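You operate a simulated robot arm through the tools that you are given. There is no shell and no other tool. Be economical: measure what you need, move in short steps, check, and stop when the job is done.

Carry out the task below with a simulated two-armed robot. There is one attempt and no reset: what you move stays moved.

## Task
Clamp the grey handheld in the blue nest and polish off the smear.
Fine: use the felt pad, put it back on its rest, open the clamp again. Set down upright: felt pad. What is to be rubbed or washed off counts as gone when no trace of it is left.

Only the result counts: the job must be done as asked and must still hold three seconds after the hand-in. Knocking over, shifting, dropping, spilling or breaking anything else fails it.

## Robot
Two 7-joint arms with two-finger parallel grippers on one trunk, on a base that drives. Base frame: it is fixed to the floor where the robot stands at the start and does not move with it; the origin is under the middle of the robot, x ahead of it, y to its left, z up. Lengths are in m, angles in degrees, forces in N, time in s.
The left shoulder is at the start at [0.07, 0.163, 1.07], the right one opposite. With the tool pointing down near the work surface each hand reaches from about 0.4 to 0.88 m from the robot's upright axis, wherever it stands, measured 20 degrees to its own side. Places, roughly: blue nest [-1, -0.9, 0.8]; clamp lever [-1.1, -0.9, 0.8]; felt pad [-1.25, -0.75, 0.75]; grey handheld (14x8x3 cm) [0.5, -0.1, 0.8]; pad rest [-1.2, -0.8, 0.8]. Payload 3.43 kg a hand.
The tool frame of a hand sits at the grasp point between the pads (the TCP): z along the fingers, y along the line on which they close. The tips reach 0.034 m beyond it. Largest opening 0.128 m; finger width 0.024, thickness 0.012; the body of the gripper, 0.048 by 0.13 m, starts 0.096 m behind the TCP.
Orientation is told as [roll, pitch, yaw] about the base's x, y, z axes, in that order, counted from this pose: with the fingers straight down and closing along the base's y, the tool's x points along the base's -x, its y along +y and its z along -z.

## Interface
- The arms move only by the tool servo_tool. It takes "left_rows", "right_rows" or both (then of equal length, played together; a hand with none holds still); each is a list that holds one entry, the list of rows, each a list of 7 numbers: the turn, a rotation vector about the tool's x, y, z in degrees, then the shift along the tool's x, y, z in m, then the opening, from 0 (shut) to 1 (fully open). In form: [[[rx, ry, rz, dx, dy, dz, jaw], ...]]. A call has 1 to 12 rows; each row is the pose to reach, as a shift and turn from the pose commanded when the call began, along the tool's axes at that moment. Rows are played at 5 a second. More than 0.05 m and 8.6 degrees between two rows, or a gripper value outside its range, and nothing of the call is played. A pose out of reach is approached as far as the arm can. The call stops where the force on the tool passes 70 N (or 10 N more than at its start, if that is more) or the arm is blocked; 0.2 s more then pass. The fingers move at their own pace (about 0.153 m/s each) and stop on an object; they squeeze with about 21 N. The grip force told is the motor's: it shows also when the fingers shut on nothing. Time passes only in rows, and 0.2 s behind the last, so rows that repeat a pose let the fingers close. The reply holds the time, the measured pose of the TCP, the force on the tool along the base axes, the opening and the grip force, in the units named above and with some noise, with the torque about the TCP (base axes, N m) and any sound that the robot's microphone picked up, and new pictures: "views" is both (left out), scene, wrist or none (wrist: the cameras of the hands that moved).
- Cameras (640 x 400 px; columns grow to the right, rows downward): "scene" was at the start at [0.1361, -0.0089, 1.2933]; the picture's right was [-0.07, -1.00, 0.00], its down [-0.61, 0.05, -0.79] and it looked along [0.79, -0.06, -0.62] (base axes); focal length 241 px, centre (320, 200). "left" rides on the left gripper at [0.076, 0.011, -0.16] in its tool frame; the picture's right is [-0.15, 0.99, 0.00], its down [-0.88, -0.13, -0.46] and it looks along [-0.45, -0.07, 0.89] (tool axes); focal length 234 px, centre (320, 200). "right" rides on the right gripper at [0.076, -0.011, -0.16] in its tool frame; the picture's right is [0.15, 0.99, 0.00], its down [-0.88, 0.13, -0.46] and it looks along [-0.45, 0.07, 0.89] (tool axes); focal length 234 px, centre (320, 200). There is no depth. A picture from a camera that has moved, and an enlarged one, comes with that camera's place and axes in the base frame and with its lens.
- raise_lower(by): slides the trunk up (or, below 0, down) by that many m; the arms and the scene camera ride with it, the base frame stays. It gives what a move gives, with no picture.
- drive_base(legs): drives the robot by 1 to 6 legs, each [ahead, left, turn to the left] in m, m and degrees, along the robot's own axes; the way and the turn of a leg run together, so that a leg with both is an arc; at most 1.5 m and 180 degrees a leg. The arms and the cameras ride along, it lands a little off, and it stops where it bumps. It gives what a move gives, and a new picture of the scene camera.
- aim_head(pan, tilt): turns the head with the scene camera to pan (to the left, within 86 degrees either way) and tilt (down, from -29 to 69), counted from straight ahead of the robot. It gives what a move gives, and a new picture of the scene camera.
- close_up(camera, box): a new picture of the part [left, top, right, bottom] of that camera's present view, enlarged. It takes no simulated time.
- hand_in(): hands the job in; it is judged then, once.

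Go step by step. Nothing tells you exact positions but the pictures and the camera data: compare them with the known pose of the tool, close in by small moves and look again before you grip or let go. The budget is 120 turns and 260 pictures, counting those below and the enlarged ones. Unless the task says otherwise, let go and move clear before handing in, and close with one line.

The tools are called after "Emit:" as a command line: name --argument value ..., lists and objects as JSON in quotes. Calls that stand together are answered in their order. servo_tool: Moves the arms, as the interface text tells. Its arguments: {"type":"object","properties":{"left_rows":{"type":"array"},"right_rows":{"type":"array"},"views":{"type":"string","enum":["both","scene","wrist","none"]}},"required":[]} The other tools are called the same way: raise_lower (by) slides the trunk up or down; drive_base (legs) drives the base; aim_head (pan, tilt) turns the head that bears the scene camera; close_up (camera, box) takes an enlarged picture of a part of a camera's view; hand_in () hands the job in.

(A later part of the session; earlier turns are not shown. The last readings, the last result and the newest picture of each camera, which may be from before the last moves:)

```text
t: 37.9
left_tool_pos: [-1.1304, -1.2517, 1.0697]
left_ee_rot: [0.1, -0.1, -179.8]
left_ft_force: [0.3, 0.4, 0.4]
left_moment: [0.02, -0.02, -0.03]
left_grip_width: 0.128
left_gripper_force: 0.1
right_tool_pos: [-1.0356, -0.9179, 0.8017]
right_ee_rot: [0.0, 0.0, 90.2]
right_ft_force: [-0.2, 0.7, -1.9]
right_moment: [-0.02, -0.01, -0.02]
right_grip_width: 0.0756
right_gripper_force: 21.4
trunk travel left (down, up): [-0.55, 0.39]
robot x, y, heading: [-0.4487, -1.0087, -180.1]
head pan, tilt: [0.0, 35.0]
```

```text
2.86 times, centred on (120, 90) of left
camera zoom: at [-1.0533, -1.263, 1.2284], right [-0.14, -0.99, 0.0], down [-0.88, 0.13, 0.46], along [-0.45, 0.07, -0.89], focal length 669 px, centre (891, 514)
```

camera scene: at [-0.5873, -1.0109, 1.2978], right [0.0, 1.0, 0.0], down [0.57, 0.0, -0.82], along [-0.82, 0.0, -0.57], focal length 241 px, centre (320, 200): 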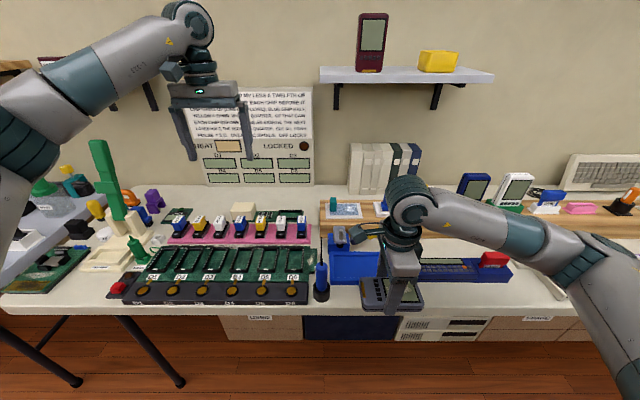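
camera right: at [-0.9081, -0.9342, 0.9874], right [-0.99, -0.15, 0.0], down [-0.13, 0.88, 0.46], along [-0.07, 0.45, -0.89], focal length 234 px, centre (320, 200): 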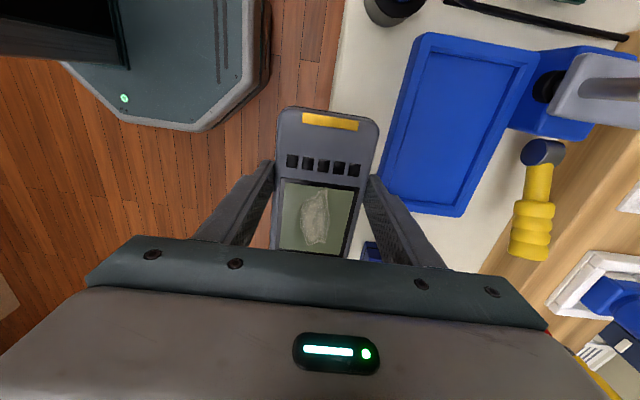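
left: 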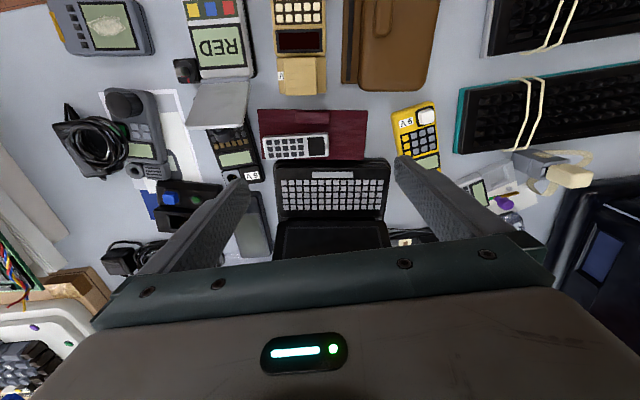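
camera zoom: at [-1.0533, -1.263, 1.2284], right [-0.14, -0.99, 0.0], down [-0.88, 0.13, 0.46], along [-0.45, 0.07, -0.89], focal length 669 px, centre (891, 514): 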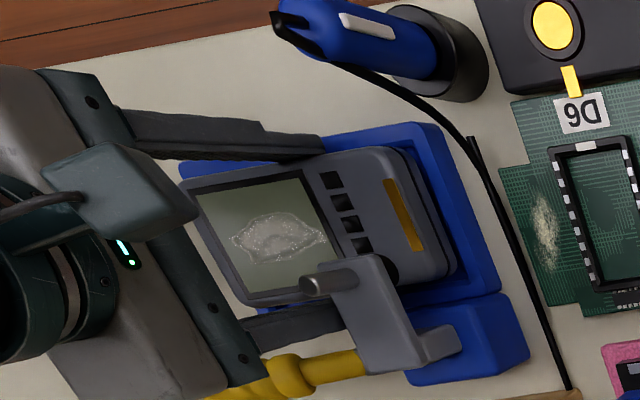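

The handheld's underside is about level with my fingertips, so it will go in by only ~3 mm before the tips reach the rim, then settle the rest. I'll correct 3 mm to +y and lower gently to the rim.

Emit:
servo_tool --right_rows '[[[0, 0, 0, -0.003, 0.0, 0.0, 0.4], [0, 0, 0, -0.003, 0, 0.002, 0.4], [0, 0, 0, -0.003, 0, 0.004, 0.4], [0, 0, 0, -0.003, 0, 0.005, 0.4], [0, 0, 0, -0.003, 0, 0.005, 0.4]]]' --views "none"

Emit:
close_up --camera "scene" --box '[330, 230, 410, 290]'

```text
t: 39.1
left_tool_pos: [-1.1297, -1.2512, 1.0696]
left_ee_rot: [0.0, 0.0, -179.7]
left_ft_force: [-1.2, 0.1, 0.3]
left_moment: [0.01, 0.0, -0.01]
left_grip_width: 0.128
left_gripper_force: 0.1
right_tool_pos: [-1.0355, -0.9155, 0.7968]
right_ee_rot: [0.0, 0.1, 90.3]
right_ft_force: [-0.8, -0.6, -2.0]
right_moment: [-0.03, -0.01, 0.03]
right_grip_width: 0.0754
right_gripper_force: 21.3
trunk travel left (down, up): [-0.55, 0.39]
robot x, y, heading: [-0.4502, -1.0065, -179.8]
head pan, tilt: [0.0, 35.0]
```

```text
6.67 times, centred on (370, 260) of scene
camera zoom: at [-0.5872, -1.0115, 1.2978], right [0.0, 1.0, 0.0], down [0.57, 0.0, -0.82], along [-0.82, 0.0, -0.57], focal length 1608 px, centre (-13, -200)
```

zoom: 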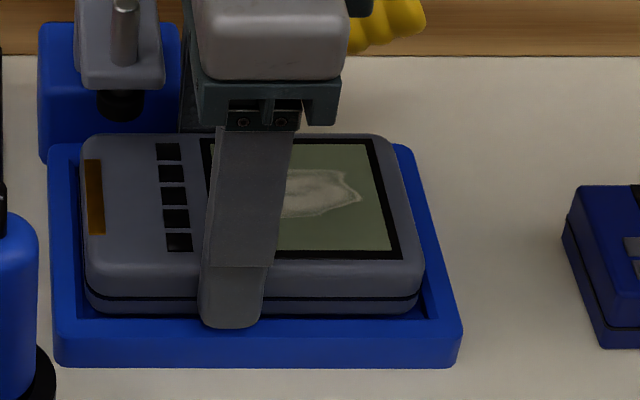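

No contact yet; it is centred. Continuing down in small steps.

Emit:
servo_tool --right_rows '[[[0, 0, 0, 0, 0.0, 0.0015, 0.4], [0, 0, 0, 0, 0, 0.003, 0.4], [0, 0, 0, 0, 0, 0.0045, 0.4], [0, 0, 0, 0, 0, 0.006, 0.4], [0, 0, 0, 0, 0, 0.006, 0.4]]]' --views "none"

Emit:
close_up --camera "scene" --box '[330, 230, 410, 290]'

```text
t: 40.3
left_tool_pos: [-1.1283, -1.2512, 1.0715]
left_ee_rot: [0.0, -0.1, -179.7]
left_ft_force: [-0.6, -0.1, -0.3]
left_moment: [-0.01, -0.03, 0.01]
left_grip_width: 0.1283
left_gripper_force: 0.0
right_tool_pos: [-1.0357, -0.9156, 0.7927]
right_ee_rot: [0.2, 0.1, 90.0]
right_ft_force: [-2.7, 2.9, 20.7]
right_moment: [0.13, -0.88, 0.18]
right_grip_width: 0.0756
right_gripper_force: 21.2
trunk travel left (down, up): [-0.55, 0.39]
robot x, y, heading: [-0.4503, -1.0075, -179.7]
head pan, tilt: [0.0, 35.0]
```

```text
6.67 times, centred on (370, 260) of scene
camera zoom: at [-0.5855, -1.0114, 1.2983], right [0.0, 1.0, 0.0], down [0.57, 0.0, -0.82], along [-0.82, 0.0, -0.57], focal length 1608 px, centre (-13, -200)
```

zoom: 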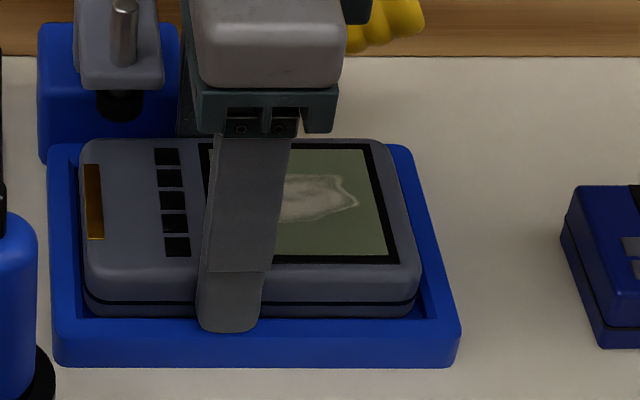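

Fingers touched the rim. I'll lift 1.5 mm to unload and open slightly to let the handheld settle into the recess.

Emit:
servo_tool --right_rows '[[[0, 0, 0, 0, 0.0, -0.003, 0.4], [0, 0, 0, 0, 0, -0.003, 0.62], [0, 0, 0, 0, 0, -0.003, 0.65], [0, 0, 0, 0, 0, -0.003, 0.65]]]' --views "none"

Emit:
close_up --camera "scene" --box '[330, 230, 410, 290]'

Emit:
close_up --camera "left" --box '[40, 20, 200, 160]'

```text
t: 41.3
left_tool_pos: [-1.1289, -1.2506, 1.0699]
left_ee_rot: [0.0, 0.0, -179.7]
left_ft_force: [-0.2, -0.1, -1.0]
left_moment: [-0.01, 0.01, 0.0]
left_grip_width: 0.1281
left_gripper_force: 0.1
right_tool_pos: [-1.0354, -0.9156, 0.7919]
right_ee_rot: [-0.1, 0.0, 90.2]
right_ft_force: [3.0, 0.0, 3.0]
right_moment: [-0.01, 0.05, -0.03]
right_grip_width: 0.0819
right_gripper_force: 0.0
trunk travel left (down, up): [-0.55, 0.39]
robot x, y, heading: [-0.4464, -1.01, -179.8]
head pan, tilt: [0.0, 35.0]
```

```text
6.67 times, centred on (370, 260) of scene
camera zoom: at [-0.5862, -1.0116, 1.2978], right [0.0, 1.0, 0.0], down [0.57, 0.0, -0.82], along [-0.82, 0.0, -0.57], focal length 1608 px, centre (-13, -200)
```

zoom: 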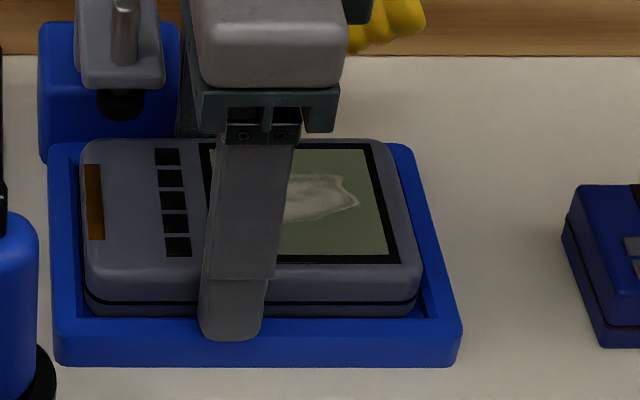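

```text
2.86 times, centred on (120, 90) of left
camera zoom: at [-1.0524, -1.2631, 1.2287], right [-0.14, -0.99, 0.0], down [-0.88, 0.13, 0.46], along [-0.45, 0.07, -0.89], focal length 669 px, centre (891, 514)
```

zoom: 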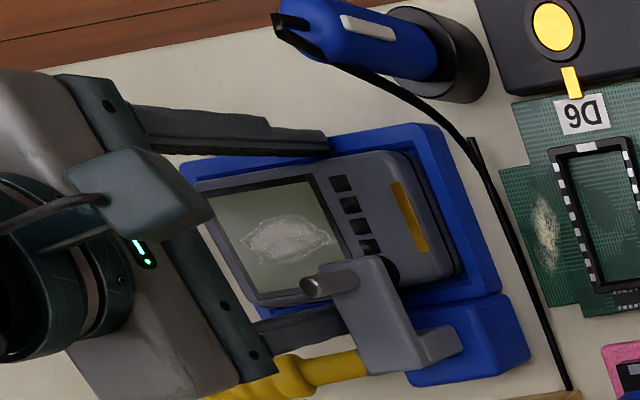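

The handheld looks seated in the recess. I'll raise the hand straight up, clear of the clamp, and check.

Emit:
servo_tool --right_rows '[[[0, 0, 0, 0, 0.0, -0.02, 0.66], [0, 0, 0, 0, 0, -0.05, 0.66], [0, 0, 0, 0, 0, -0.09, 0.66], [0, 0, 0, 0, 0, -0.13, 0.66], [0, 0, 0, -0.04, 0, -0.17, 0.66], [0, 0, 0, -0.08, 0, -0.2, 0.66], [0, 0, 0, -0.12, -0.04, -0.2, 0.66], [0, 0, 0, -0.12, -0.08, -0.2, 0.66]]]'

Emit:
close_up --camera "scene" --box '[330, 220, 410, 290]'

Emit:
close_up --camera "left" --box '[40, 20, 200, 160]'

```text
refused: row 5 steps farther than a row can; nothing moved
```

```text
5.71 times, centred on (370, 255) of scene
camera zoom: at [-0.5862, -1.0116, 1.2978], right [0.0, 1.0, 0.0], down [0.57, 0.0, -0.82], along [-0.82, 0.0, -0.57], focal length 1379 px, centre (34, -114)
```

zoom: 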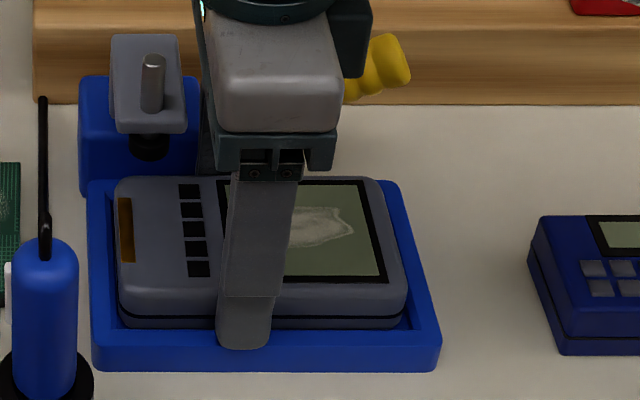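

```text
2.86 times, centred on (120, 90) of left
camera zoom: at [-1.0524, -1.2631, 1.2287], right [-0.14, -0.99, 0.0], down [-0.88, 0.13, 0.46], along [-0.45, 0.07, -0.89], focal length 669 px, centre (891, 514)
```

zoom: 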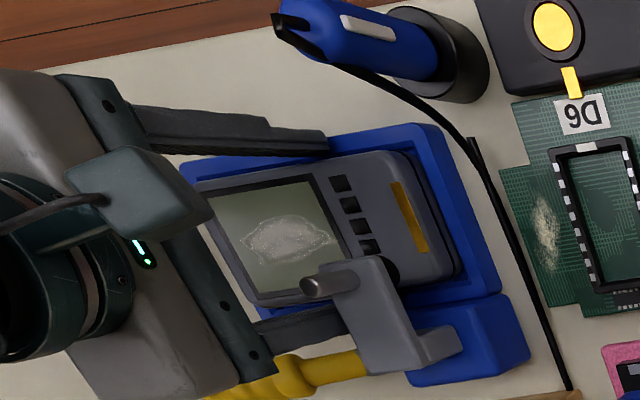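

Emit:
servo_tool --right_rows '[[[0, 0, 0, 0, 0.0, -0.02, 0.66], [0, 0, 0, 0, 0, -0.05, 0.66], [0, 0, 0, 0, 0, -0.09, 0.66], [0, 0, 0, 0, 0, -0.13, 0.66], [0, 0, 0, 0, 0, -0.17, 0.66], [0, 0, 0, -0.04, 0, -0.19, 0.66], [0, 0, 0, -0.08, 0, -0.19, 0.66], [0, 0, 0, -0.12, 0, -0.19, 0.66], [0, 0, 0, -0.12, -0.04, -0.19, 0.66]]]'

Emit:
close_up --camera "scene" --box '[330, 220, 410, 290]'

Emit:
close_up --camera "left" --box '[40, 20, 200, 160]'

```text
t: 43.3
left_tool_pos: [-1.1296, -1.2518, 1.0709]
left_ee_rot: [0.1, -0.1, -179.8]
left_ft_force: [0.1, 0.4, 0.8]
left_moment: [0.0, 0.04, 0.03]
left_grip_width: 0.128
left_gripper_force: 0.1
right_tool_pos: [-0.9937, -0.7986, 0.984]
right_ee_rot: [0.1, 0.0, 90.2]
right_ft_force: [-0.5, -0.5, -0.3]
right_moment: [0.04, 0.03, 0.0]
right_grip_width: 0.0844
right_gripper_force: 0.0
trunk travel left (down, up): [-0.55, 0.39]
robot x, y, heading: [-0.4484, -1.007, -179.7]
head pan, tilt: [0.0, 35.0]
camera scene: at [-0.5858, -1.0118, 1.298], right [0.0, 1.0, 0.0], down [0.57, 0.0, -0.82], along [-0.82, 0.0, -0.57], focal length 241 px, centre (320, 200)
camera right: at [-0.9819, -0.8716, 1.1446], right [-0.99, -0.15, 0.0], down [-0.13, 0.88, 0.46], along [-0.07, 0.45, -0.89], focal length 234 px, centre (320, 200)
```

scene: 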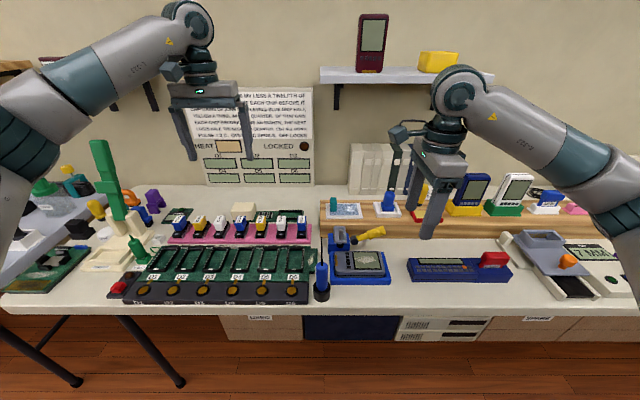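
right: 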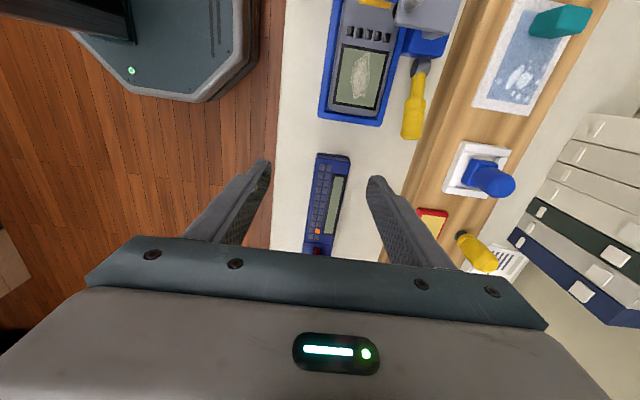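

```text
5.71 times, centred on (370, 255) of scene
camera zoom: at [-0.5858, -1.0118, 1.298], right [0.0, 1.0, 0.0], down [0.57, 0.0, -0.82], along [-0.82, 0.0, -0.57], focal length 1379 px, centre (34, -114)
```

zoom: 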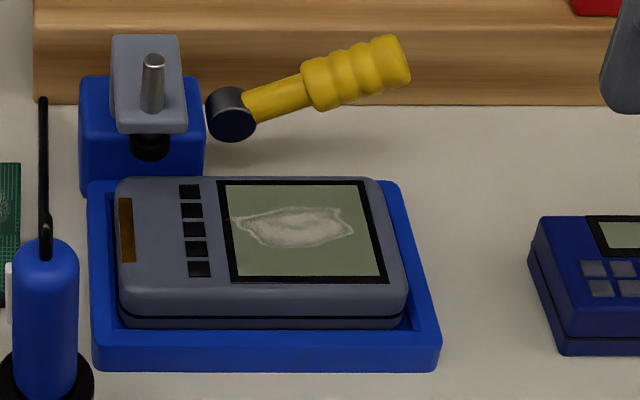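

```text
2.86 times, centred on (120, 90) of left
camera zoom: at [-1.052, -1.2634, 1.2291], right [-0.14, -0.99, 0.0], down [-0.88, 0.13, 0.46], along [-0.45, 0.07, -0.89], focal length 669 px, centre (891, 514)
```

zoom: 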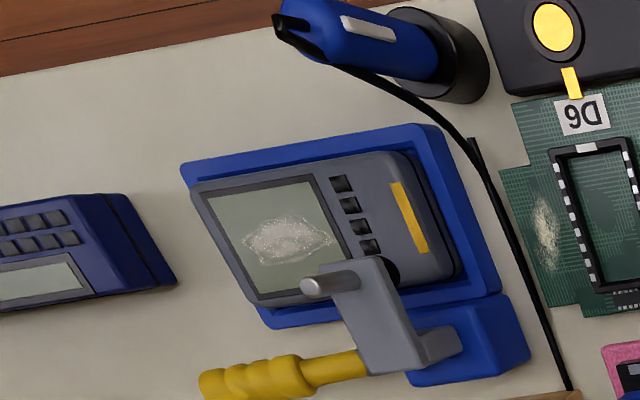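

The handheld sits flat in the nest. The lever (x≈-1.111, pivot near y≈-0.91, z≈0.79; handle end near y≈-0.827, z≈0.823) comes next: I'll hover over the handle with a narrowed jaw.

Emit:
servo_tool --right_rows '[[[0, 0, 0, 0.013, 0.04, 0.0, 0.35], [0, 0, 0, 0.026, 0.08, 0, 0.35], [0, 0, 0, 0.0394, 0.117, 0.0, 0.35], [0, 0, 0, 0.0394, 0.117, 0.04, 0.35], [0, 0, 0, 0.0394, 0.117, 0.084, 0.35], [0, 0, 0, 0.0394, 0.117, 0.084, 0.35]]]' --views "wrist"

Emit:
close_up --camera "scene" --box '[330, 200, 430, 280]'

Emit:
close_up --camera "left" --box '[0, 60, 200, 200]'

```text
t: 44.7
left_tool_pos: [-1.1281, -1.2523, 1.0701]
left_ee_rot: [0.0, 0.0, -179.8]
left_ft_force: [0.6, 0.0, 0.4]
left_moment: [-0.03, 0.04, 0.01]
left_grip_width: 0.1279
left_gripper_force: 0.1
right_tool_pos: [-1.1113, -0.8347, 0.8981]
right_ee_rot: [0.1, 0.1, 90.2]
right_ft_force: [-0.1, -0.2, -0.1]
right_moment: [0.0, 0.01, 0.04]
right_grip_width: 0.0448
right_gripper_force: 0.1
trunk travel left (down, up): [-0.55, 0.39]
robot x, y, heading: [-0.4494, -1.0109, -179.8]
head pan, tilt: [0.0, 35.0]
camera right: at [-1.0995, -0.9088, 1.0587], right [-0.99, -0.15, 0.0], down [-0.13, 0.88, 0.46], along [-0.07, 0.45, -0.89], focal length 234 px, centre (320, 200)
```

right: 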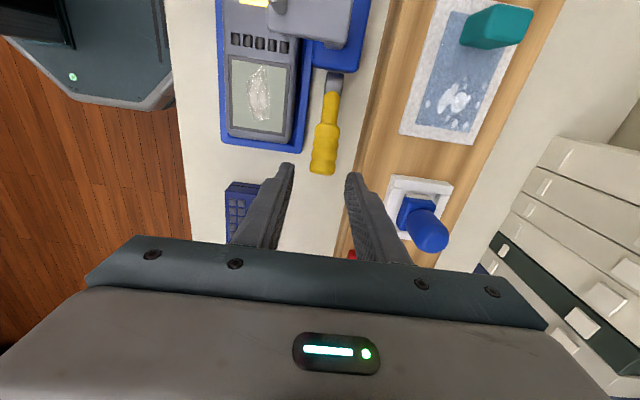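

```text
5.00 times, centred on (380, 240) of scene
camera zoom: at [-0.5865, -1.0116, 1.2979], right [0.0, 1.0, 0.0], down [0.57, 0.0, -0.82], along [-0.82, 0.0, -0.57], focal length 1206 px, centre (20, 0)
```

zoom: 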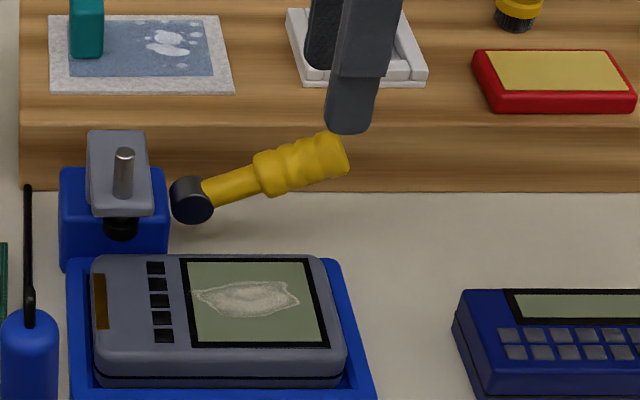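

```text
2.86 times, centred on (100, 130) of left
camera zoom: at [-1.0526, -1.2632, 1.2287], right [-0.14, -0.99, 0.0], down [-0.88, 0.13, 0.46], along [-0.45, 0.07, -0.89], focal length 669 px, centre (949, 400)
```

zoom: 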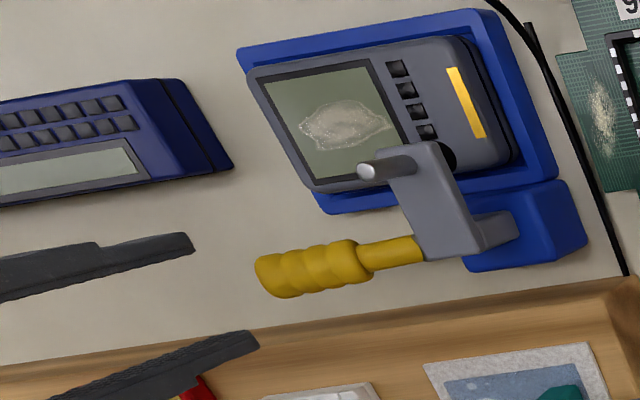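

Fingers line up over the handle. Lowering and gripping it.

Emit:
servo_tool --right_rows '[[[0, 0, 0, 0.009, 0.003, 0.02, 0.35], [0, 0, 0, 0.009, 0.003, 0.045, 0.35], [0, 0, 0, 0.009, 0.003, 0.07, 0.35], [0, 0, 0, 0.009, 0.003, 0.07, 0.2], [0, 0, 0, 0.009, 0.003, 0.07, 0.05], [0, 0, 0, 0.009, 0.003, 0.07, 0.05]]]' --views "none"

Emit:
close_up --camera "scene" --box '[330, 200, 430, 280]'

Emit:
close_up --camera "left" --box '[0, 60, 200, 200]'

```text
t: 46.1
left_tool_pos: [-1.13, -1.2505, 1.0694]
left_ee_rot: [0.0, -0.1, -179.8]
left_ft_force: [-0.4, -0.3, -0.1]
left_moment: [-0.01, 0.03, -0.02]
left_grip_width: 0.1281
left_gripper_force: 0.1
right_tool_pos: [-1.1146, -0.8421, 0.827]
right_ee_rot: [-0.1, 0.0, 90.2]
right_ft_force: [8.9, 0.1, -4.6]
right_moment: [0.29, 0.1, -0.32]
right_grip_width: 0.0278
right_gripper_force: 45.0
trunk travel left (down, up): [-0.55, 0.39]
robot x, y, heading: [-0.4496, -1.0048, -179.7]
head pan, tilt: [0.0, 35.0]
```

```text
5.00 times, centred on (380, 240) of scene
camera zoom: at [-0.5863, -1.0113, 1.2978], right [0.0, 1.0, 0.0], down [0.57, 0.0, -0.82], along [-0.82, 0.0, -0.57], focal length 1206 px, centre (20, 0)
```

zoom: 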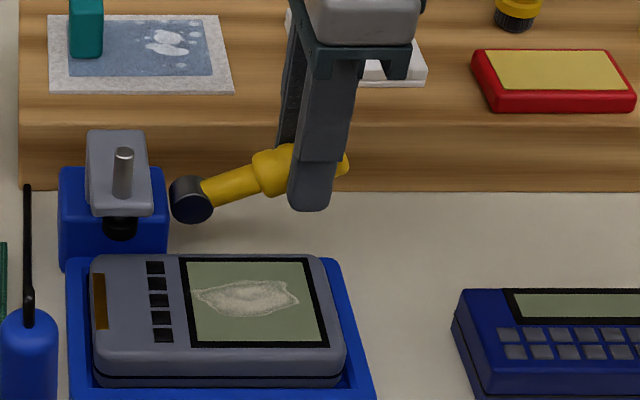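

```text
2.86 times, centred on (100, 130) of left
camera zoom: at [-1.0526, -1.2628, 1.2287], right [-0.14, -0.99, 0.0], down [-0.88, 0.13, 0.46], along [-0.45, 0.07, -0.89], focal length 669 px, centre (949, 400)
```

zoom: 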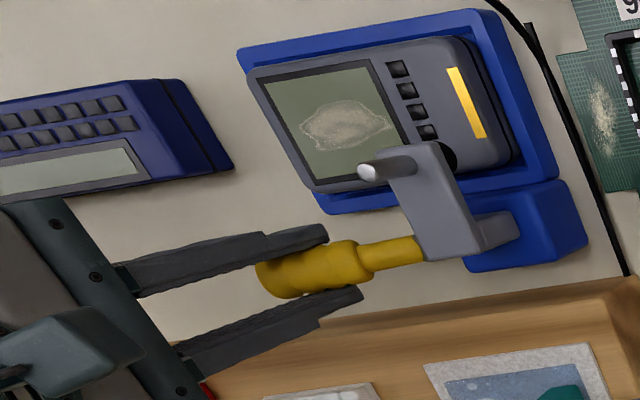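

Handle gripped (2.8 cm). I'll test the lever upward by about 10° of arc and see whether the clamp arm follows.

Emit:
servo_tool --right_rows '[[[0, 0, 0, 0.0026, 0, -0.0058, 0.05], [0, 0, 0, 0.0057, 0, -0.0114, 0.05], [0, 0, 0, 0.0057, 0, -0.0114, 0.05]]]' --views "none"

Emit:
close_up --camera "scene" --box '[330, 200, 430, 280]'

```text
t: 46.9
left_tool_pos: [-1.1297, -1.2509, 1.07]
left_ee_rot: [0.0, -0.1, -179.8]
left_ft_force: [-0.1, 0.6, 0.1]
left_moment: [0.0, 0.0, -0.01]
left_grip_width: 0.1282
left_gripper_force: 0.0
right_tool_pos: [-1.116, -0.8488, 0.8402]
right_ee_rot: [-0.3, 0.1, 90.2]
right_ft_force: [17.9, 3.6, -16.7]
right_moment: [1.06, -0.31, -0.4]
right_grip_width: 0.0278
right_gripper_force: 44.7
trunk travel left (down, up): [-0.55, 0.39]
robot x, y, heading: [-0.4489, -1.009, -179.9]
head pan, tilt: [0.0, 35.0]
```

```text
5.00 times, centred on (380, 240) of scene
camera zoom: at [-0.5864, -1.0105, 1.2977], right [0.0, 1.0, 0.0], down [0.57, 0.0, -0.82], along [-0.82, 0.0, -0.57], focal length 1206 px, centre (20, 0)
```

zoom: 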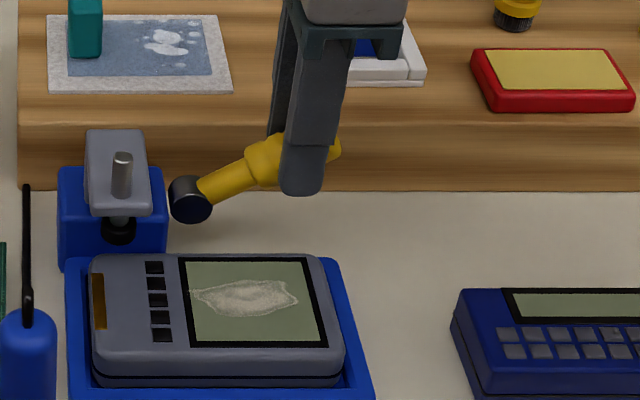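

The lever follows and the clamp foot begins to descend, so closing is upward. I'll carry on along the arc and ease the sideways force.

Emit:
servo_tool --right_rows '[[[0, 0, 0, 0.0039, -0.003, -0.005, 0.05], [0, 0, 0, 0.0078, -0.003, -0.0101, 0.05], [0, 0, 0, 0.0124, -0.003, -0.0146, 0.05], [0, 0, 0, 0.0171, -0.003, -0.0188, 0.05], [0, 0, 0, 0.0171, -0.003, -0.0188, 0.05]]]' --views "none"

Emit:
close_up --camera "scene" --box '[330, 200, 430, 280]'

```text
t: 48.1
left_tool_pos: [-1.1317, -1.2499, 1.0688]
left_ee_rot: [0.1, 0.1, -179.8]
left_ft_force: [0.7, 0.6, 1.0]
left_moment: [0.0, -0.06, -0.01]
left_grip_width: 0.128
left_gripper_force: 0.1
right_tool_pos: [-1.1151, -0.8646, 0.8593]
right_ee_rot: [0.1, 0.0, 90.1]
right_ft_force: [-4.7, 16.1, -10.1]
right_moment: [1.63, 0.1, 0.04]
right_grip_width: 0.0277
right_gripper_force: 45.2
trunk travel left (down, up): [-0.55, 0.39]
robot x, y, heading: [-0.4497, -1.0079, -179.8]
head pan, tilt: [0.0, 35.0]
```

```text
5.00 times, centred on (380, 240) of scene
camera zoom: at [-0.5889, -1.0093, 1.2977], right [0.0, 1.0, 0.0], down [0.58, 0.0, -0.82], along [-0.82, 0.0, -0.58], focal length 1206 px, centre (20, 0)
```

zoom: 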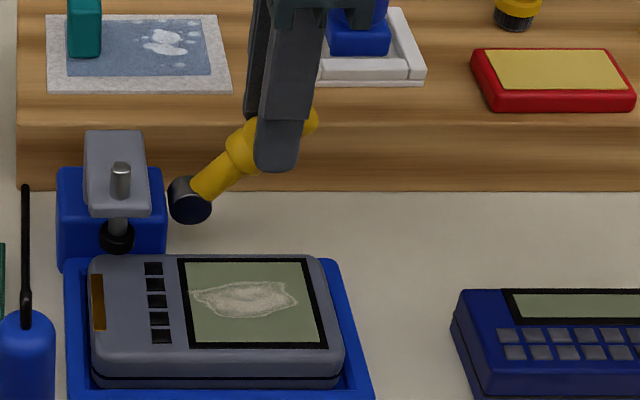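

The spindle is going down as the lever rises. Continuing the arc.

Emit:
servo_tool --right_rows '[[[0, 0, 0, 0.004, 0, -0.0045, 0.05], [0, 0, 0, 0.009, 0, -0.0089, 0.05], [0, 0, 0, 0.0148, 0, -0.012, 0.05], [0, 0, 0, 0.0208, 0, -0.0145, 0.05], [0, 0, 0, 0.0208, 0, -0.0145, 0.05]]]' --views "none"

Emit:
close_up --camera "scene" --box '[330, 200, 430, 280]'

Emit:
close_up --camera "left" --box '[0, 40, 200, 180]'

```text
t: 49.3
left_tool_pos: [-1.1325, -1.2503, 1.0682]
left_ee_rot: [0.1, 0.1, -179.8]
left_ft_force: [-0.1, 0.7, -0.2]
left_moment: [0.0, 0.02, -0.03]
left_grip_width: 0.1282
left_gripper_force: 0.1
right_tool_pos: [-1.1158, -0.8868, 0.8731]
right_ee_rot: [-0.1, 0.1, 90.1]
right_ft_force: [-12.3, 12.9, -11.7]
right_moment: [1.48, 0.39, 0.0]
right_grip_width: 0.0278
right_gripper_force: 44.8
trunk travel left (down, up): [-0.55, 0.39]
robot x, y, heading: [-0.4452, -1.008, -180.0]
head pan, tilt: [0.0, 35.0]
```

```text
5.00 times, centred on (380, 240) of scene
camera zoom: at [-0.5899, -1.0096, 1.2975], right [0.0, 1.0, 0.0], down [0.58, 0.0, -0.82], along [-0.82, 0.0, -0.58], focal length 1206 px, centre (20, 0)
```

zoom: 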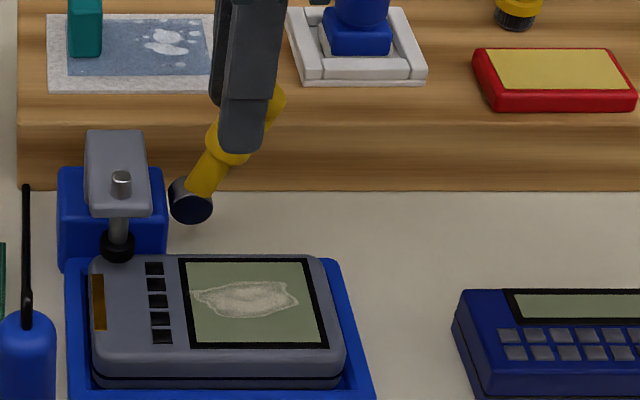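

```text
2.86 times, centred on (100, 110) of left
camera zoom: at [-1.0559, -1.2613, 1.2274], right [-0.14, -0.99, 0.0], down [-0.88, 0.13, 0.45], along [-0.45, 0.06, -0.89], focal length 669 px, centre (949, 457)
```

zoom: 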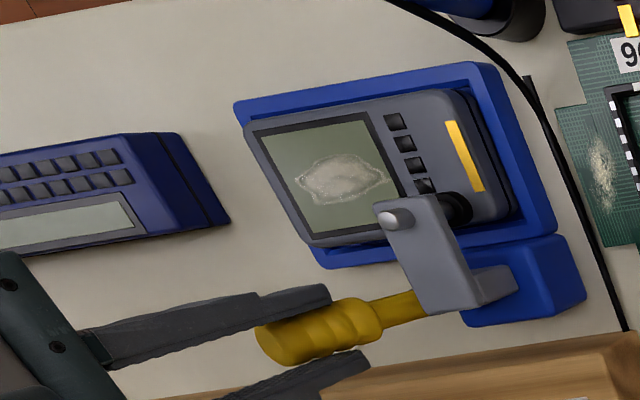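

Foot almost on the handheld. Continuing the lever toward vertical.

Emit:
servo_tool --right_rows '[[[0, 0, 0, 0.006, 0.0015, -0.003, 0.05], [0, 0, 0, 0.012, 0.0015, -0.0055, 0.05], [0, 0, 0, 0.018, 0.0015, -0.007, 0.05], [0, 0, 0, 0.024, 0.0015, -0.0075, 0.05], [0, 0, 0, 0.024, 0.0015, -0.0075, 0.05]]]' --views "none"

Emit:
close_up --camera "scene" --box '[330, 200, 430, 280]'

```text
t: 50.5
left_tool_pos: [-1.1302, -1.249, 1.0694]
left_ee_rot: [0.1, 0.0, -179.8]
left_ft_force: [1.3, -0.7, 0.2]
left_moment: [-0.01, 0.0, 0.01]
left_grip_width: 0.128
left_gripper_force: 0.1
right_tool_pos: [-1.1153, -0.9095, 0.8811]
right_ee_rot: [-0.1, 0.0, 90.2]
right_ft_force: [4.6, 16.3, -11.4]
right_moment: [1.52, -0.1, -0.03]
right_grip_width: 0.0274
right_gripper_force: 45.1
trunk travel left (down, up): [-0.55, 0.39]
robot x, y, heading: [-0.4451, -1.0104, -180.0]
head pan, tilt: [0.0, 35.0]
```

```text
5.00 times, centred on (380, 240) of scene
camera zoom: at [-0.5877, -1.0092, 1.2977], right [0.0, 1.0, 0.0], down [0.57, 0.0, -0.82], along [-0.82, 0.0, -0.57], focal length 1206 px, centre (20, 0)
```

zoom: 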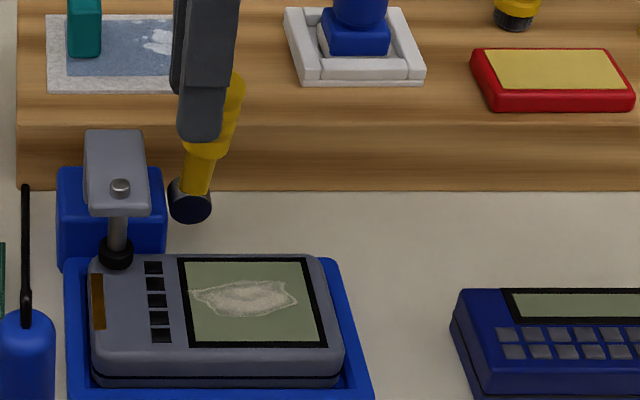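

Emit:
servo_tool --right_rows '[[[0, 0, 0, 0.006, 0.0, -0.0015, 0.05], [0, 0, 0, 0.012, 0.0, -0.002, 0.05], [0, 0, 0, 0.018, 0.0, -0.002, 0.05], [0, 0, 0, 0.018, 0.0, -0.002, 0.05]]]' --views "none"

Emit:
close_up --camera "scene" --box '[330, 200, 430, 280]'

```text
t: 51.5
left_tool_pos: [-1.1296, -1.251, 1.07]
left_ee_rot: [0.0, 0.0, -179.8]
left_ft_force: [-0.1, 0.4, 0.0]
left_moment: [0.0, 0.04, -0.02]
left_grip_width: 0.1281
left_gripper_force: 0.0
right_tool_pos: [-1.1137, -0.9301, 0.884]
right_ee_rot: [0.0, 0.0, 90.2]
right_ft_force: [-0.2, 0.1, -1.3]
right_moment: [-0.02, -0.01, 0.01]
right_grip_width: 0.0065
right_gripper_force: 0.1
trunk travel left (down, up): [-0.55, 0.39]
robot x, y, heading: [-0.4468, -1.0055, -179.9]
head pan, tilt: [0.0, 35.0]
```

```text
5.00 times, centred on (380, 240) of scene
camera zoom: at [-0.5869, -1.0117, 1.2978], right [0.0, 1.0, 0.0], down [0.57, 0.0, -0.82], along [-0.82, 0.0, -0.57], focal length 1206 px, centre (20, 0)
```

zoom: 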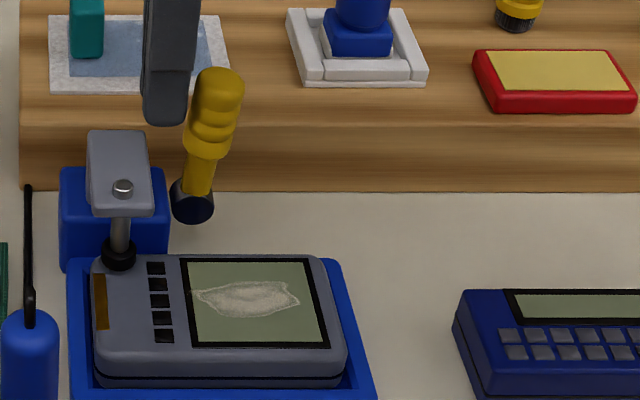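

The handle slipped out near 80° but the lever stays there. I'll look whether the foot is already pressing, and go around to push the lever from its right side.

Emit:
servo_tool --right_rows '[[[0, 0, 0, 0, 0, -0.035, 0.0], [0, 0, 0, 0, 0.0, -0.07, 0.0], [0, 0, 0, -0.04, 0.0, -0.07, 0.0], [0, 0, 0, -0.08, 0.0, -0.07, 0.0], [0, 0, 0, -0.1, 0.0, -0.07, 0.0], [0, 0, 0, -0.1, 0.0, -0.03, 0.0], [0, 0, 0, -0.1, 0.0, 0.007, 0.0]]]' --views "wrist"

Emit:
close_up --camera "scene" --box '[330, 210, 400, 270]'

Emit:
close_up --camera "left" --box '[60, 40, 220, 180]'

```text
t: 53.1
left_tool_pos: [-1.1301, -1.251, 1.0694]
left_ee_rot: [0.0, 0.1, -179.8]
left_ft_force: [0.1, -0.5, -0.4]
left_moment: [0.01, -0.05, 0.01]
left_grip_width: 0.128
left_gripper_force: 0.1
right_tool_pos: [-1.1171, -0.8282, 0.876]
right_ee_rot: [-0.1, 0.0, 90.2]
right_ft_force: [-0.4, -0.4, -0.4]
right_moment: [0.0, -0.01, 0.0]
right_grip_width: 0.0
right_gripper_force: 20.5
trunk travel left (down, up): [-0.55, 0.39]
robot x, y, heading: [-0.4469, -1.0057, -179.6]
head pan, tilt: [0.0, 35.0]
camera right: at [-1.1056, -0.9026, 1.0367], right [-0.99, -0.15, 0.0], down [-0.13, 0.88, 0.46], along [-0.07, 0.45, -0.89], focal length 234 px, centre (320, 200)
```

right: 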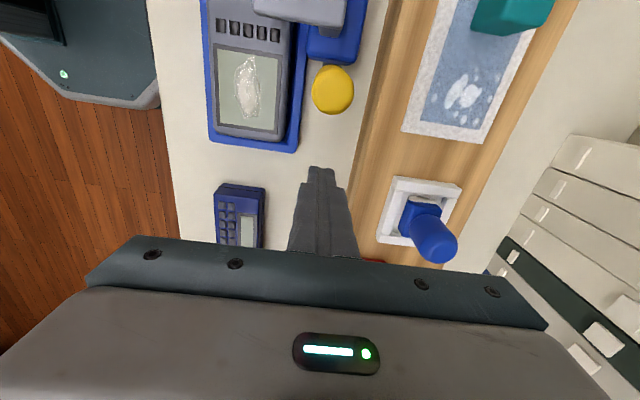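

```text
6.67 times, centred on (365, 240) of scene
camera zoom: at [-0.5873, -1.0112, 1.2978], right [0.0, 1.0, 0.0], down [0.57, 0.0, -0.82], along [-0.82, 0.0, -0.57], focal length 1608 px, centre (20, -67)
```

zoom: 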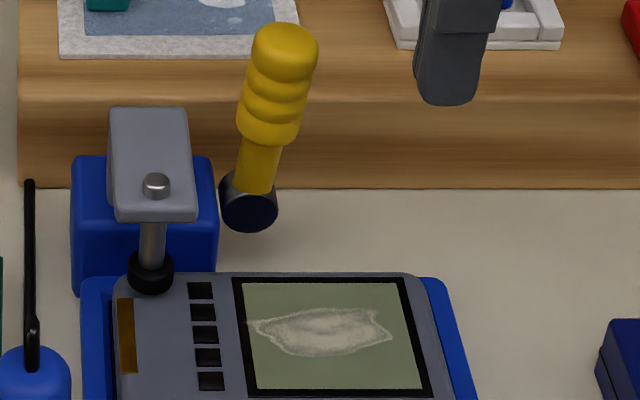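

```text
2.86 times, centred on (140, 110) of left
camera zoom: at [-1.0535, -1.2626, 1.2284], right [-0.14, -0.99, 0.0], down [-0.88, 0.13, 0.46], along [-0.45, 0.06, -0.89], focal length 669 px, centre (834, 457)
```

zoom: 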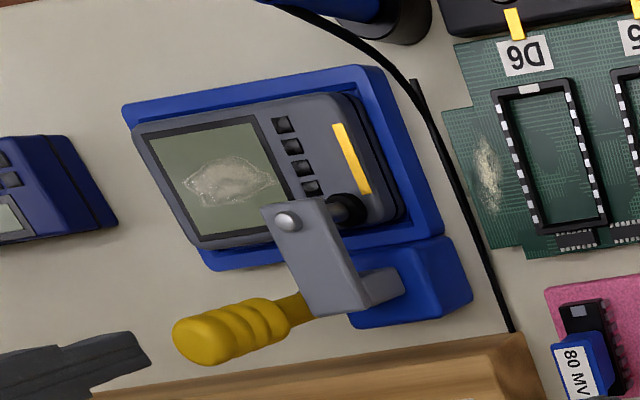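

I'll push the handle to the left with the closed fingers.

Emit:
servo_tool --right_rows '[[[0, 0, 0, 0.03, 0, 0, 0.0], [0, 0, 0, 0.042, 0.0, 0, 0.0], [0, 0, 0, 0.05, 0.0, 0, 0.0], [0, 0, 0, 0.056, 0.0, 0, 0.0], [0, 0, 0, 0.062, 0.0, 0, 0.0], [0, 0, 0, 0.068, 0.0, 0, 0.0], [0, 0, 0, 0.068, 0.0, 0, 0.0]]]' --views "none"

Emit:
close_up --camera "scene" --box '[330, 210, 400, 270]'

```text
t: 54.7
left_tool_pos: [-1.1294, -1.2457, 1.0713]
left_ee_rot: [0.3, 0.0, -179.9]
left_ft_force: [0.9, -0.1, 0.4]
left_moment: [0.01, 0.01, 0.0]
left_grip_width: 0.128
left_gripper_force: 0.1
right_tool_pos: [-1.1151, -0.8881, 0.8758]
right_ee_rot: [0.0, -0.3, 89.7]
right_ft_force: [-3.1, 44.1, 8.8]
right_moment: [1.36, 0.45, 0.02]
right_grip_width: 0.0001
right_gripper_force: 21.3
trunk travel left (down, up): [-0.55, 0.39]
robot x, y, heading: [-0.4491, -1.008, -179.9]
head pan, tilt: [0.0, 35.0]
```

```text
6.67 times, centred on (365, 240) of scene
camera zoom: at [-0.5864, -1.0052, 1.2979], right [0.0, 1.0, 0.0], down [0.57, 0.0, -0.82], along [-0.82, 0.0, -0.57], focal length 1608 px, centre (20, -67)
```

zoom: 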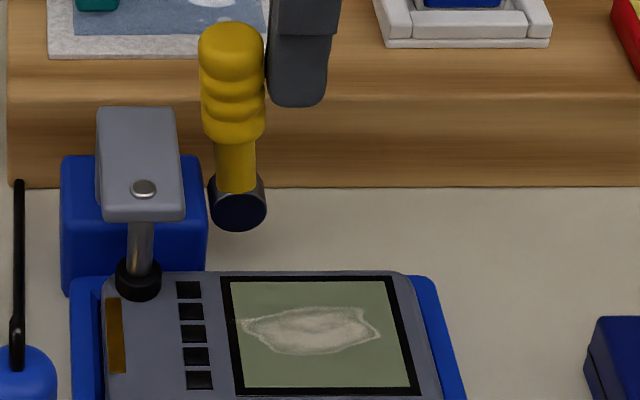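

Strong resistance (44 N) with the lever upright and the foot on the handheld. I'll back off and see whether it stays closed.

Emit:
servo_tool --right_rows '[[[0, 0, 0, -0.02, 0, 0, 0.0], [0, 0, 0, -0.05, 0.0, 0, 0.0], [0, 0, 0, -0.06, 0.0, -0.02, 0.0], [0, 0, 0, -0.06, 0.0, -0.02, 0.0]]]' --views "none"

Emit:
close_up --camera "scene" --box '[330, 210, 400, 270]'

Emit:
close_up --camera "left" --box '[60, 40, 220, 180]'

```text
t: 55.7
left_tool_pos: [-1.1311, -1.2525, 1.0693]
left_ee_rot: [0.1, 0.1, -179.8]
left_ft_force: [-0.3, -0.7, 0.8]
left_moment: [0.0, -0.01, -0.03]
left_grip_width: 0.1281
left_gripper_force: 0.0
right_tool_pos: [-1.1133, -0.8375, 0.8973]
right_ee_rot: [0.0, 0.0, 90.2]
right_ft_force: [0.7, 0.1, 0.3]
right_moment: [0.01, 0.0, 0.01]
right_grip_width: 0.0001
right_gripper_force: 21.1
trunk travel left (down, up): [-0.55, 0.39]
robot x, y, heading: [-0.4452, -1.0077, -179.6]
head pan, tilt: [0.0, 35.0]
```

```text
6.67 times, centred on (365, 240) of scene
camera zoom: at [-0.5872, -1.0114, 1.2977], right [0.0, 1.0, 0.0], down [0.57, 0.0, -0.82], along [-0.82, 0.0, -0.57], focal length 1608 px, centre (20, -67)
```

zoom: 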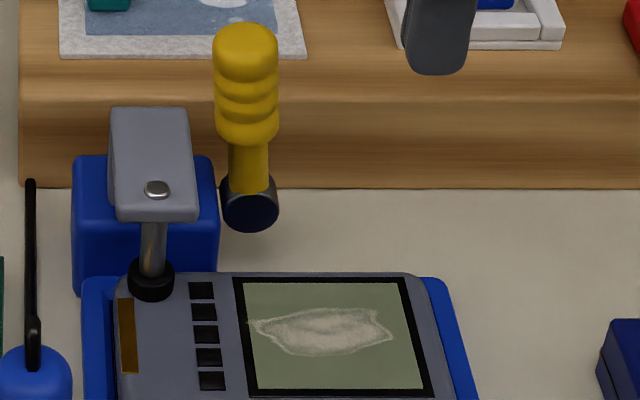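

```text
2.86 times, centred on (140, 110) of left
camera zoom: at [-1.0533, -1.2632, 1.2283], right [-0.14, -0.99, 0.0], down [-0.88, 0.13, 0.46], along [-0.45, 0.06, -0.89], focal length 669 px, centre (834, 457)
```

zoom: 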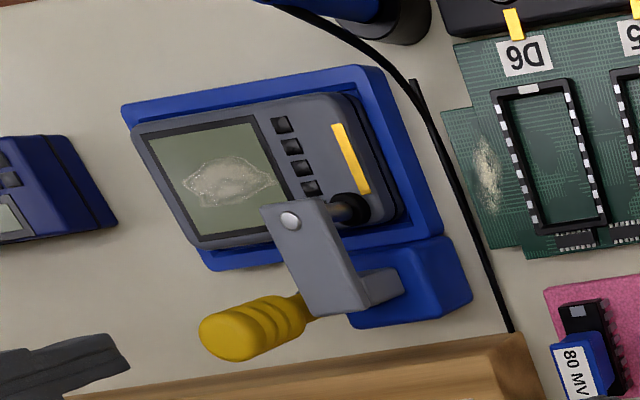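

The lever stays up and the foot presses the handheld: clamped. Next, the felt pad: knob at about (-1.238,-0.787), top z≈0.878. Moving above it with an open jaw.

Emit:
servo_tool --right_rows '[[[0, 0, 0, 0, 0, -0.04, 0.6], [0, 0, 0, -0.015, 0.03, -0.063, 0.62], [0, 0, 0, -0.03, 0.07, -0.063, 0.62], [0, 0, 0, -0.045, 0.11, -0.063, 0.62], [0, 0, 0, -0.05, 0.125, -0.063, 0.62], [0, 0, 0, -0.05, 0.125, -0.063, 0.62]]]' --views "wrist"

Emit:
close_up --camera "scene" --box '[350, 150, 450, 230]'

Emit:
close_up --camera "left" --box '[0, 130, 200, 270]'

```text
t: 57.1
left_tool_pos: [-1.1302, -1.2507, 1.0693]
left_ee_rot: [0.0, 0.0, -179.8]
left_ft_force: [0.5, -0.2, 0.1]
left_moment: [-0.01, 0.01, -0.02]
left_grip_width: 0.1281
left_gripper_force: 0.1
right_tool_pos: [-1.2419, -0.7867, 0.9578]
right_ee_rot: [0.0, -0.1, 90.3]
right_ft_force: [0.1, 0.3, 0.2]
right_moment: [-0.02, -0.03, 0.0]
right_grip_width: 0.0795
right_gripper_force: 0.0
trunk travel left (down, up): [-0.55, 0.39]
robot x, y, heading: [-0.4484, -1.0048, -179.8]
head pan, tilt: [0.0, 35.0]
camera right: at [-1.2295, -0.8617, 1.1195], right [-0.99, -0.15, 0.0], down [-0.13, 0.88, 0.46], along [-0.07, 0.45, -0.89], focal length 234 px, centre (320, 200)
```

right: 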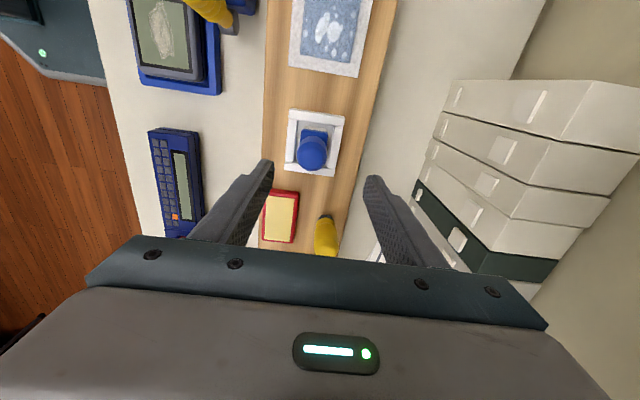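

```text
5.00 times, centred on (400, 190) of scene
camera zoom: at [-0.5869, -1.0113, 1.2978], right [0.0, 1.0, 0.0], down [0.57, 0.0, -0.82], along [-0.82, 0.0, -0.57], focal length 1206 px, centre (-80, 250)
```

zoom: 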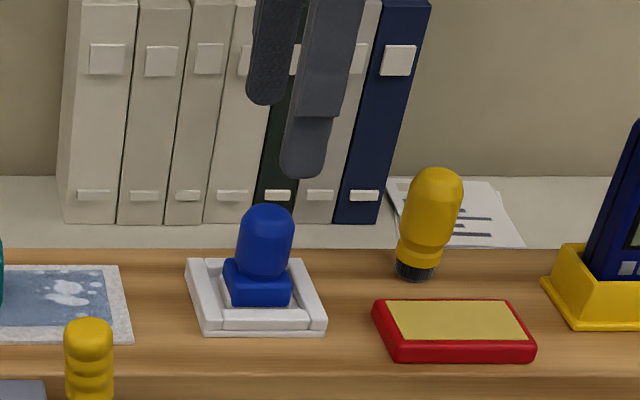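

```text
2.86 times, centred on (100, 200) of left
camera zoom: at [-1.0531, -1.2628, 1.2285], right [-0.14, -0.99, 0.0], down [-0.88, 0.13, 0.46], along [-0.45, 0.07, -0.89], focal length 669 px, centre (949, 200)
```

zoom: 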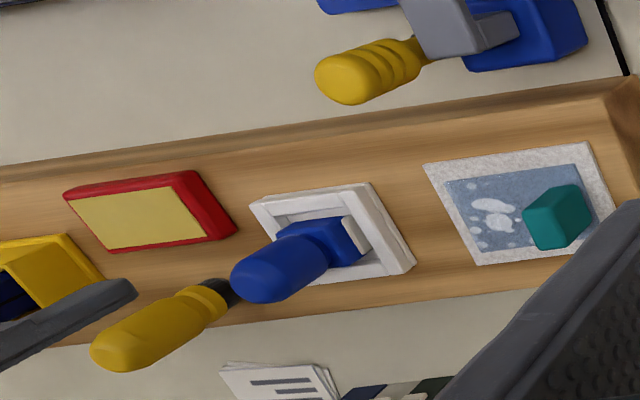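

Knob at (-1.232,-0.79), block top about z 0.835. I'll descend so the tips stay just above the block and close on the knob.

Emit:
servo_tool --right_rows '[[[0, 0, 0, 0.003, -0.007, 0, 0.62], [0, 0, 0, 0.003, -0.007, 0.04, 0.62], [0, 0, 0, 0.003, -0.007, 0.083, 0.62], [0, 0, 0, 0.003, -0.007, 0.083, 0.45], [0, 0, 0, 0.003, -0.007, 0.083, 0.3], [0, 0, 0, 0.003, -0.007, 0.083, 0.1], [0, 0, 0, 0.003, -0.007, 0.083, 0.1]]]' --views "wrist"

Emit:
close_up --camera "scene" --box '[350, 150, 450, 230]'

Emit:
close_up --camera "left" --box '[0, 130, 200, 270]'

```text
t: 58.7
left_tool_pos: [-1.1293, -1.2516, 1.068]
left_ee_rot: [-0.1, 0.0, -179.7]
left_ft_force: [0.1, 0.4, 0.2]
left_moment: [0.02, -0.02, -0.01]
left_grip_width: 0.1281
left_gripper_force: 0.1
right_tool_pos: [-1.2336, -0.7907, 0.8766]
right_ee_rot: [0.0, 0.1, 90.2]
right_ft_force: [-0.9, 0.2, 1.0]
right_moment: [0.02, -0.01, -0.03]
right_grip_width: 0.0329
right_gripper_force: 20.9
trunk travel left (down, up): [-0.55, 0.39]
robot x, y, heading: [-0.4489, -1.0075, -179.8]
head pan, tilt: [0.0, 35.0]
camera right: at [-1.2212, -0.8642, 1.0375], right [-0.99, -0.15, 0.0], down [-0.13, 0.88, 0.46], along [-0.07, 0.45, -0.89], focal length 234 px, centre (320, 200)
```

right: 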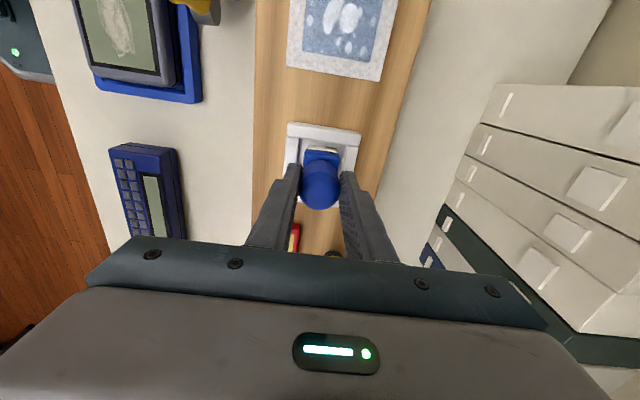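

```text
5.00 times, centred on (400, 190) of scene
camera zoom: at [-0.5868, -1.0115, 1.2978], right [0.0, 1.0, 0.0], down [0.57, 0.0, -0.82], along [-0.82, 0.0, -0.57], focal length 1206 px, centre (-80, 250)
```

zoom: 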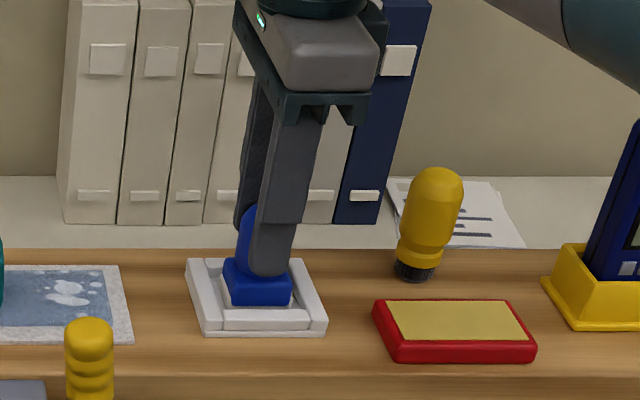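

```text
2.86 times, centred on (100, 200) of left
camera zoom: at [-1.053, -1.263, 1.2285], right [-0.14, -0.99, 0.0], down [-0.88, 0.13, 0.46], along [-0.45, 0.07, -0.89], focal length 669 px, centre (949, 200)
```

zoom: 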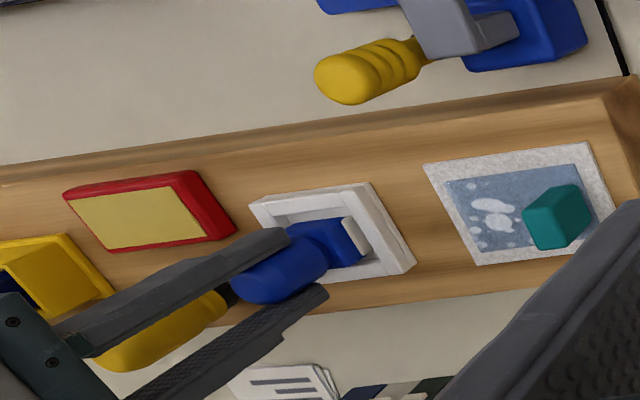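

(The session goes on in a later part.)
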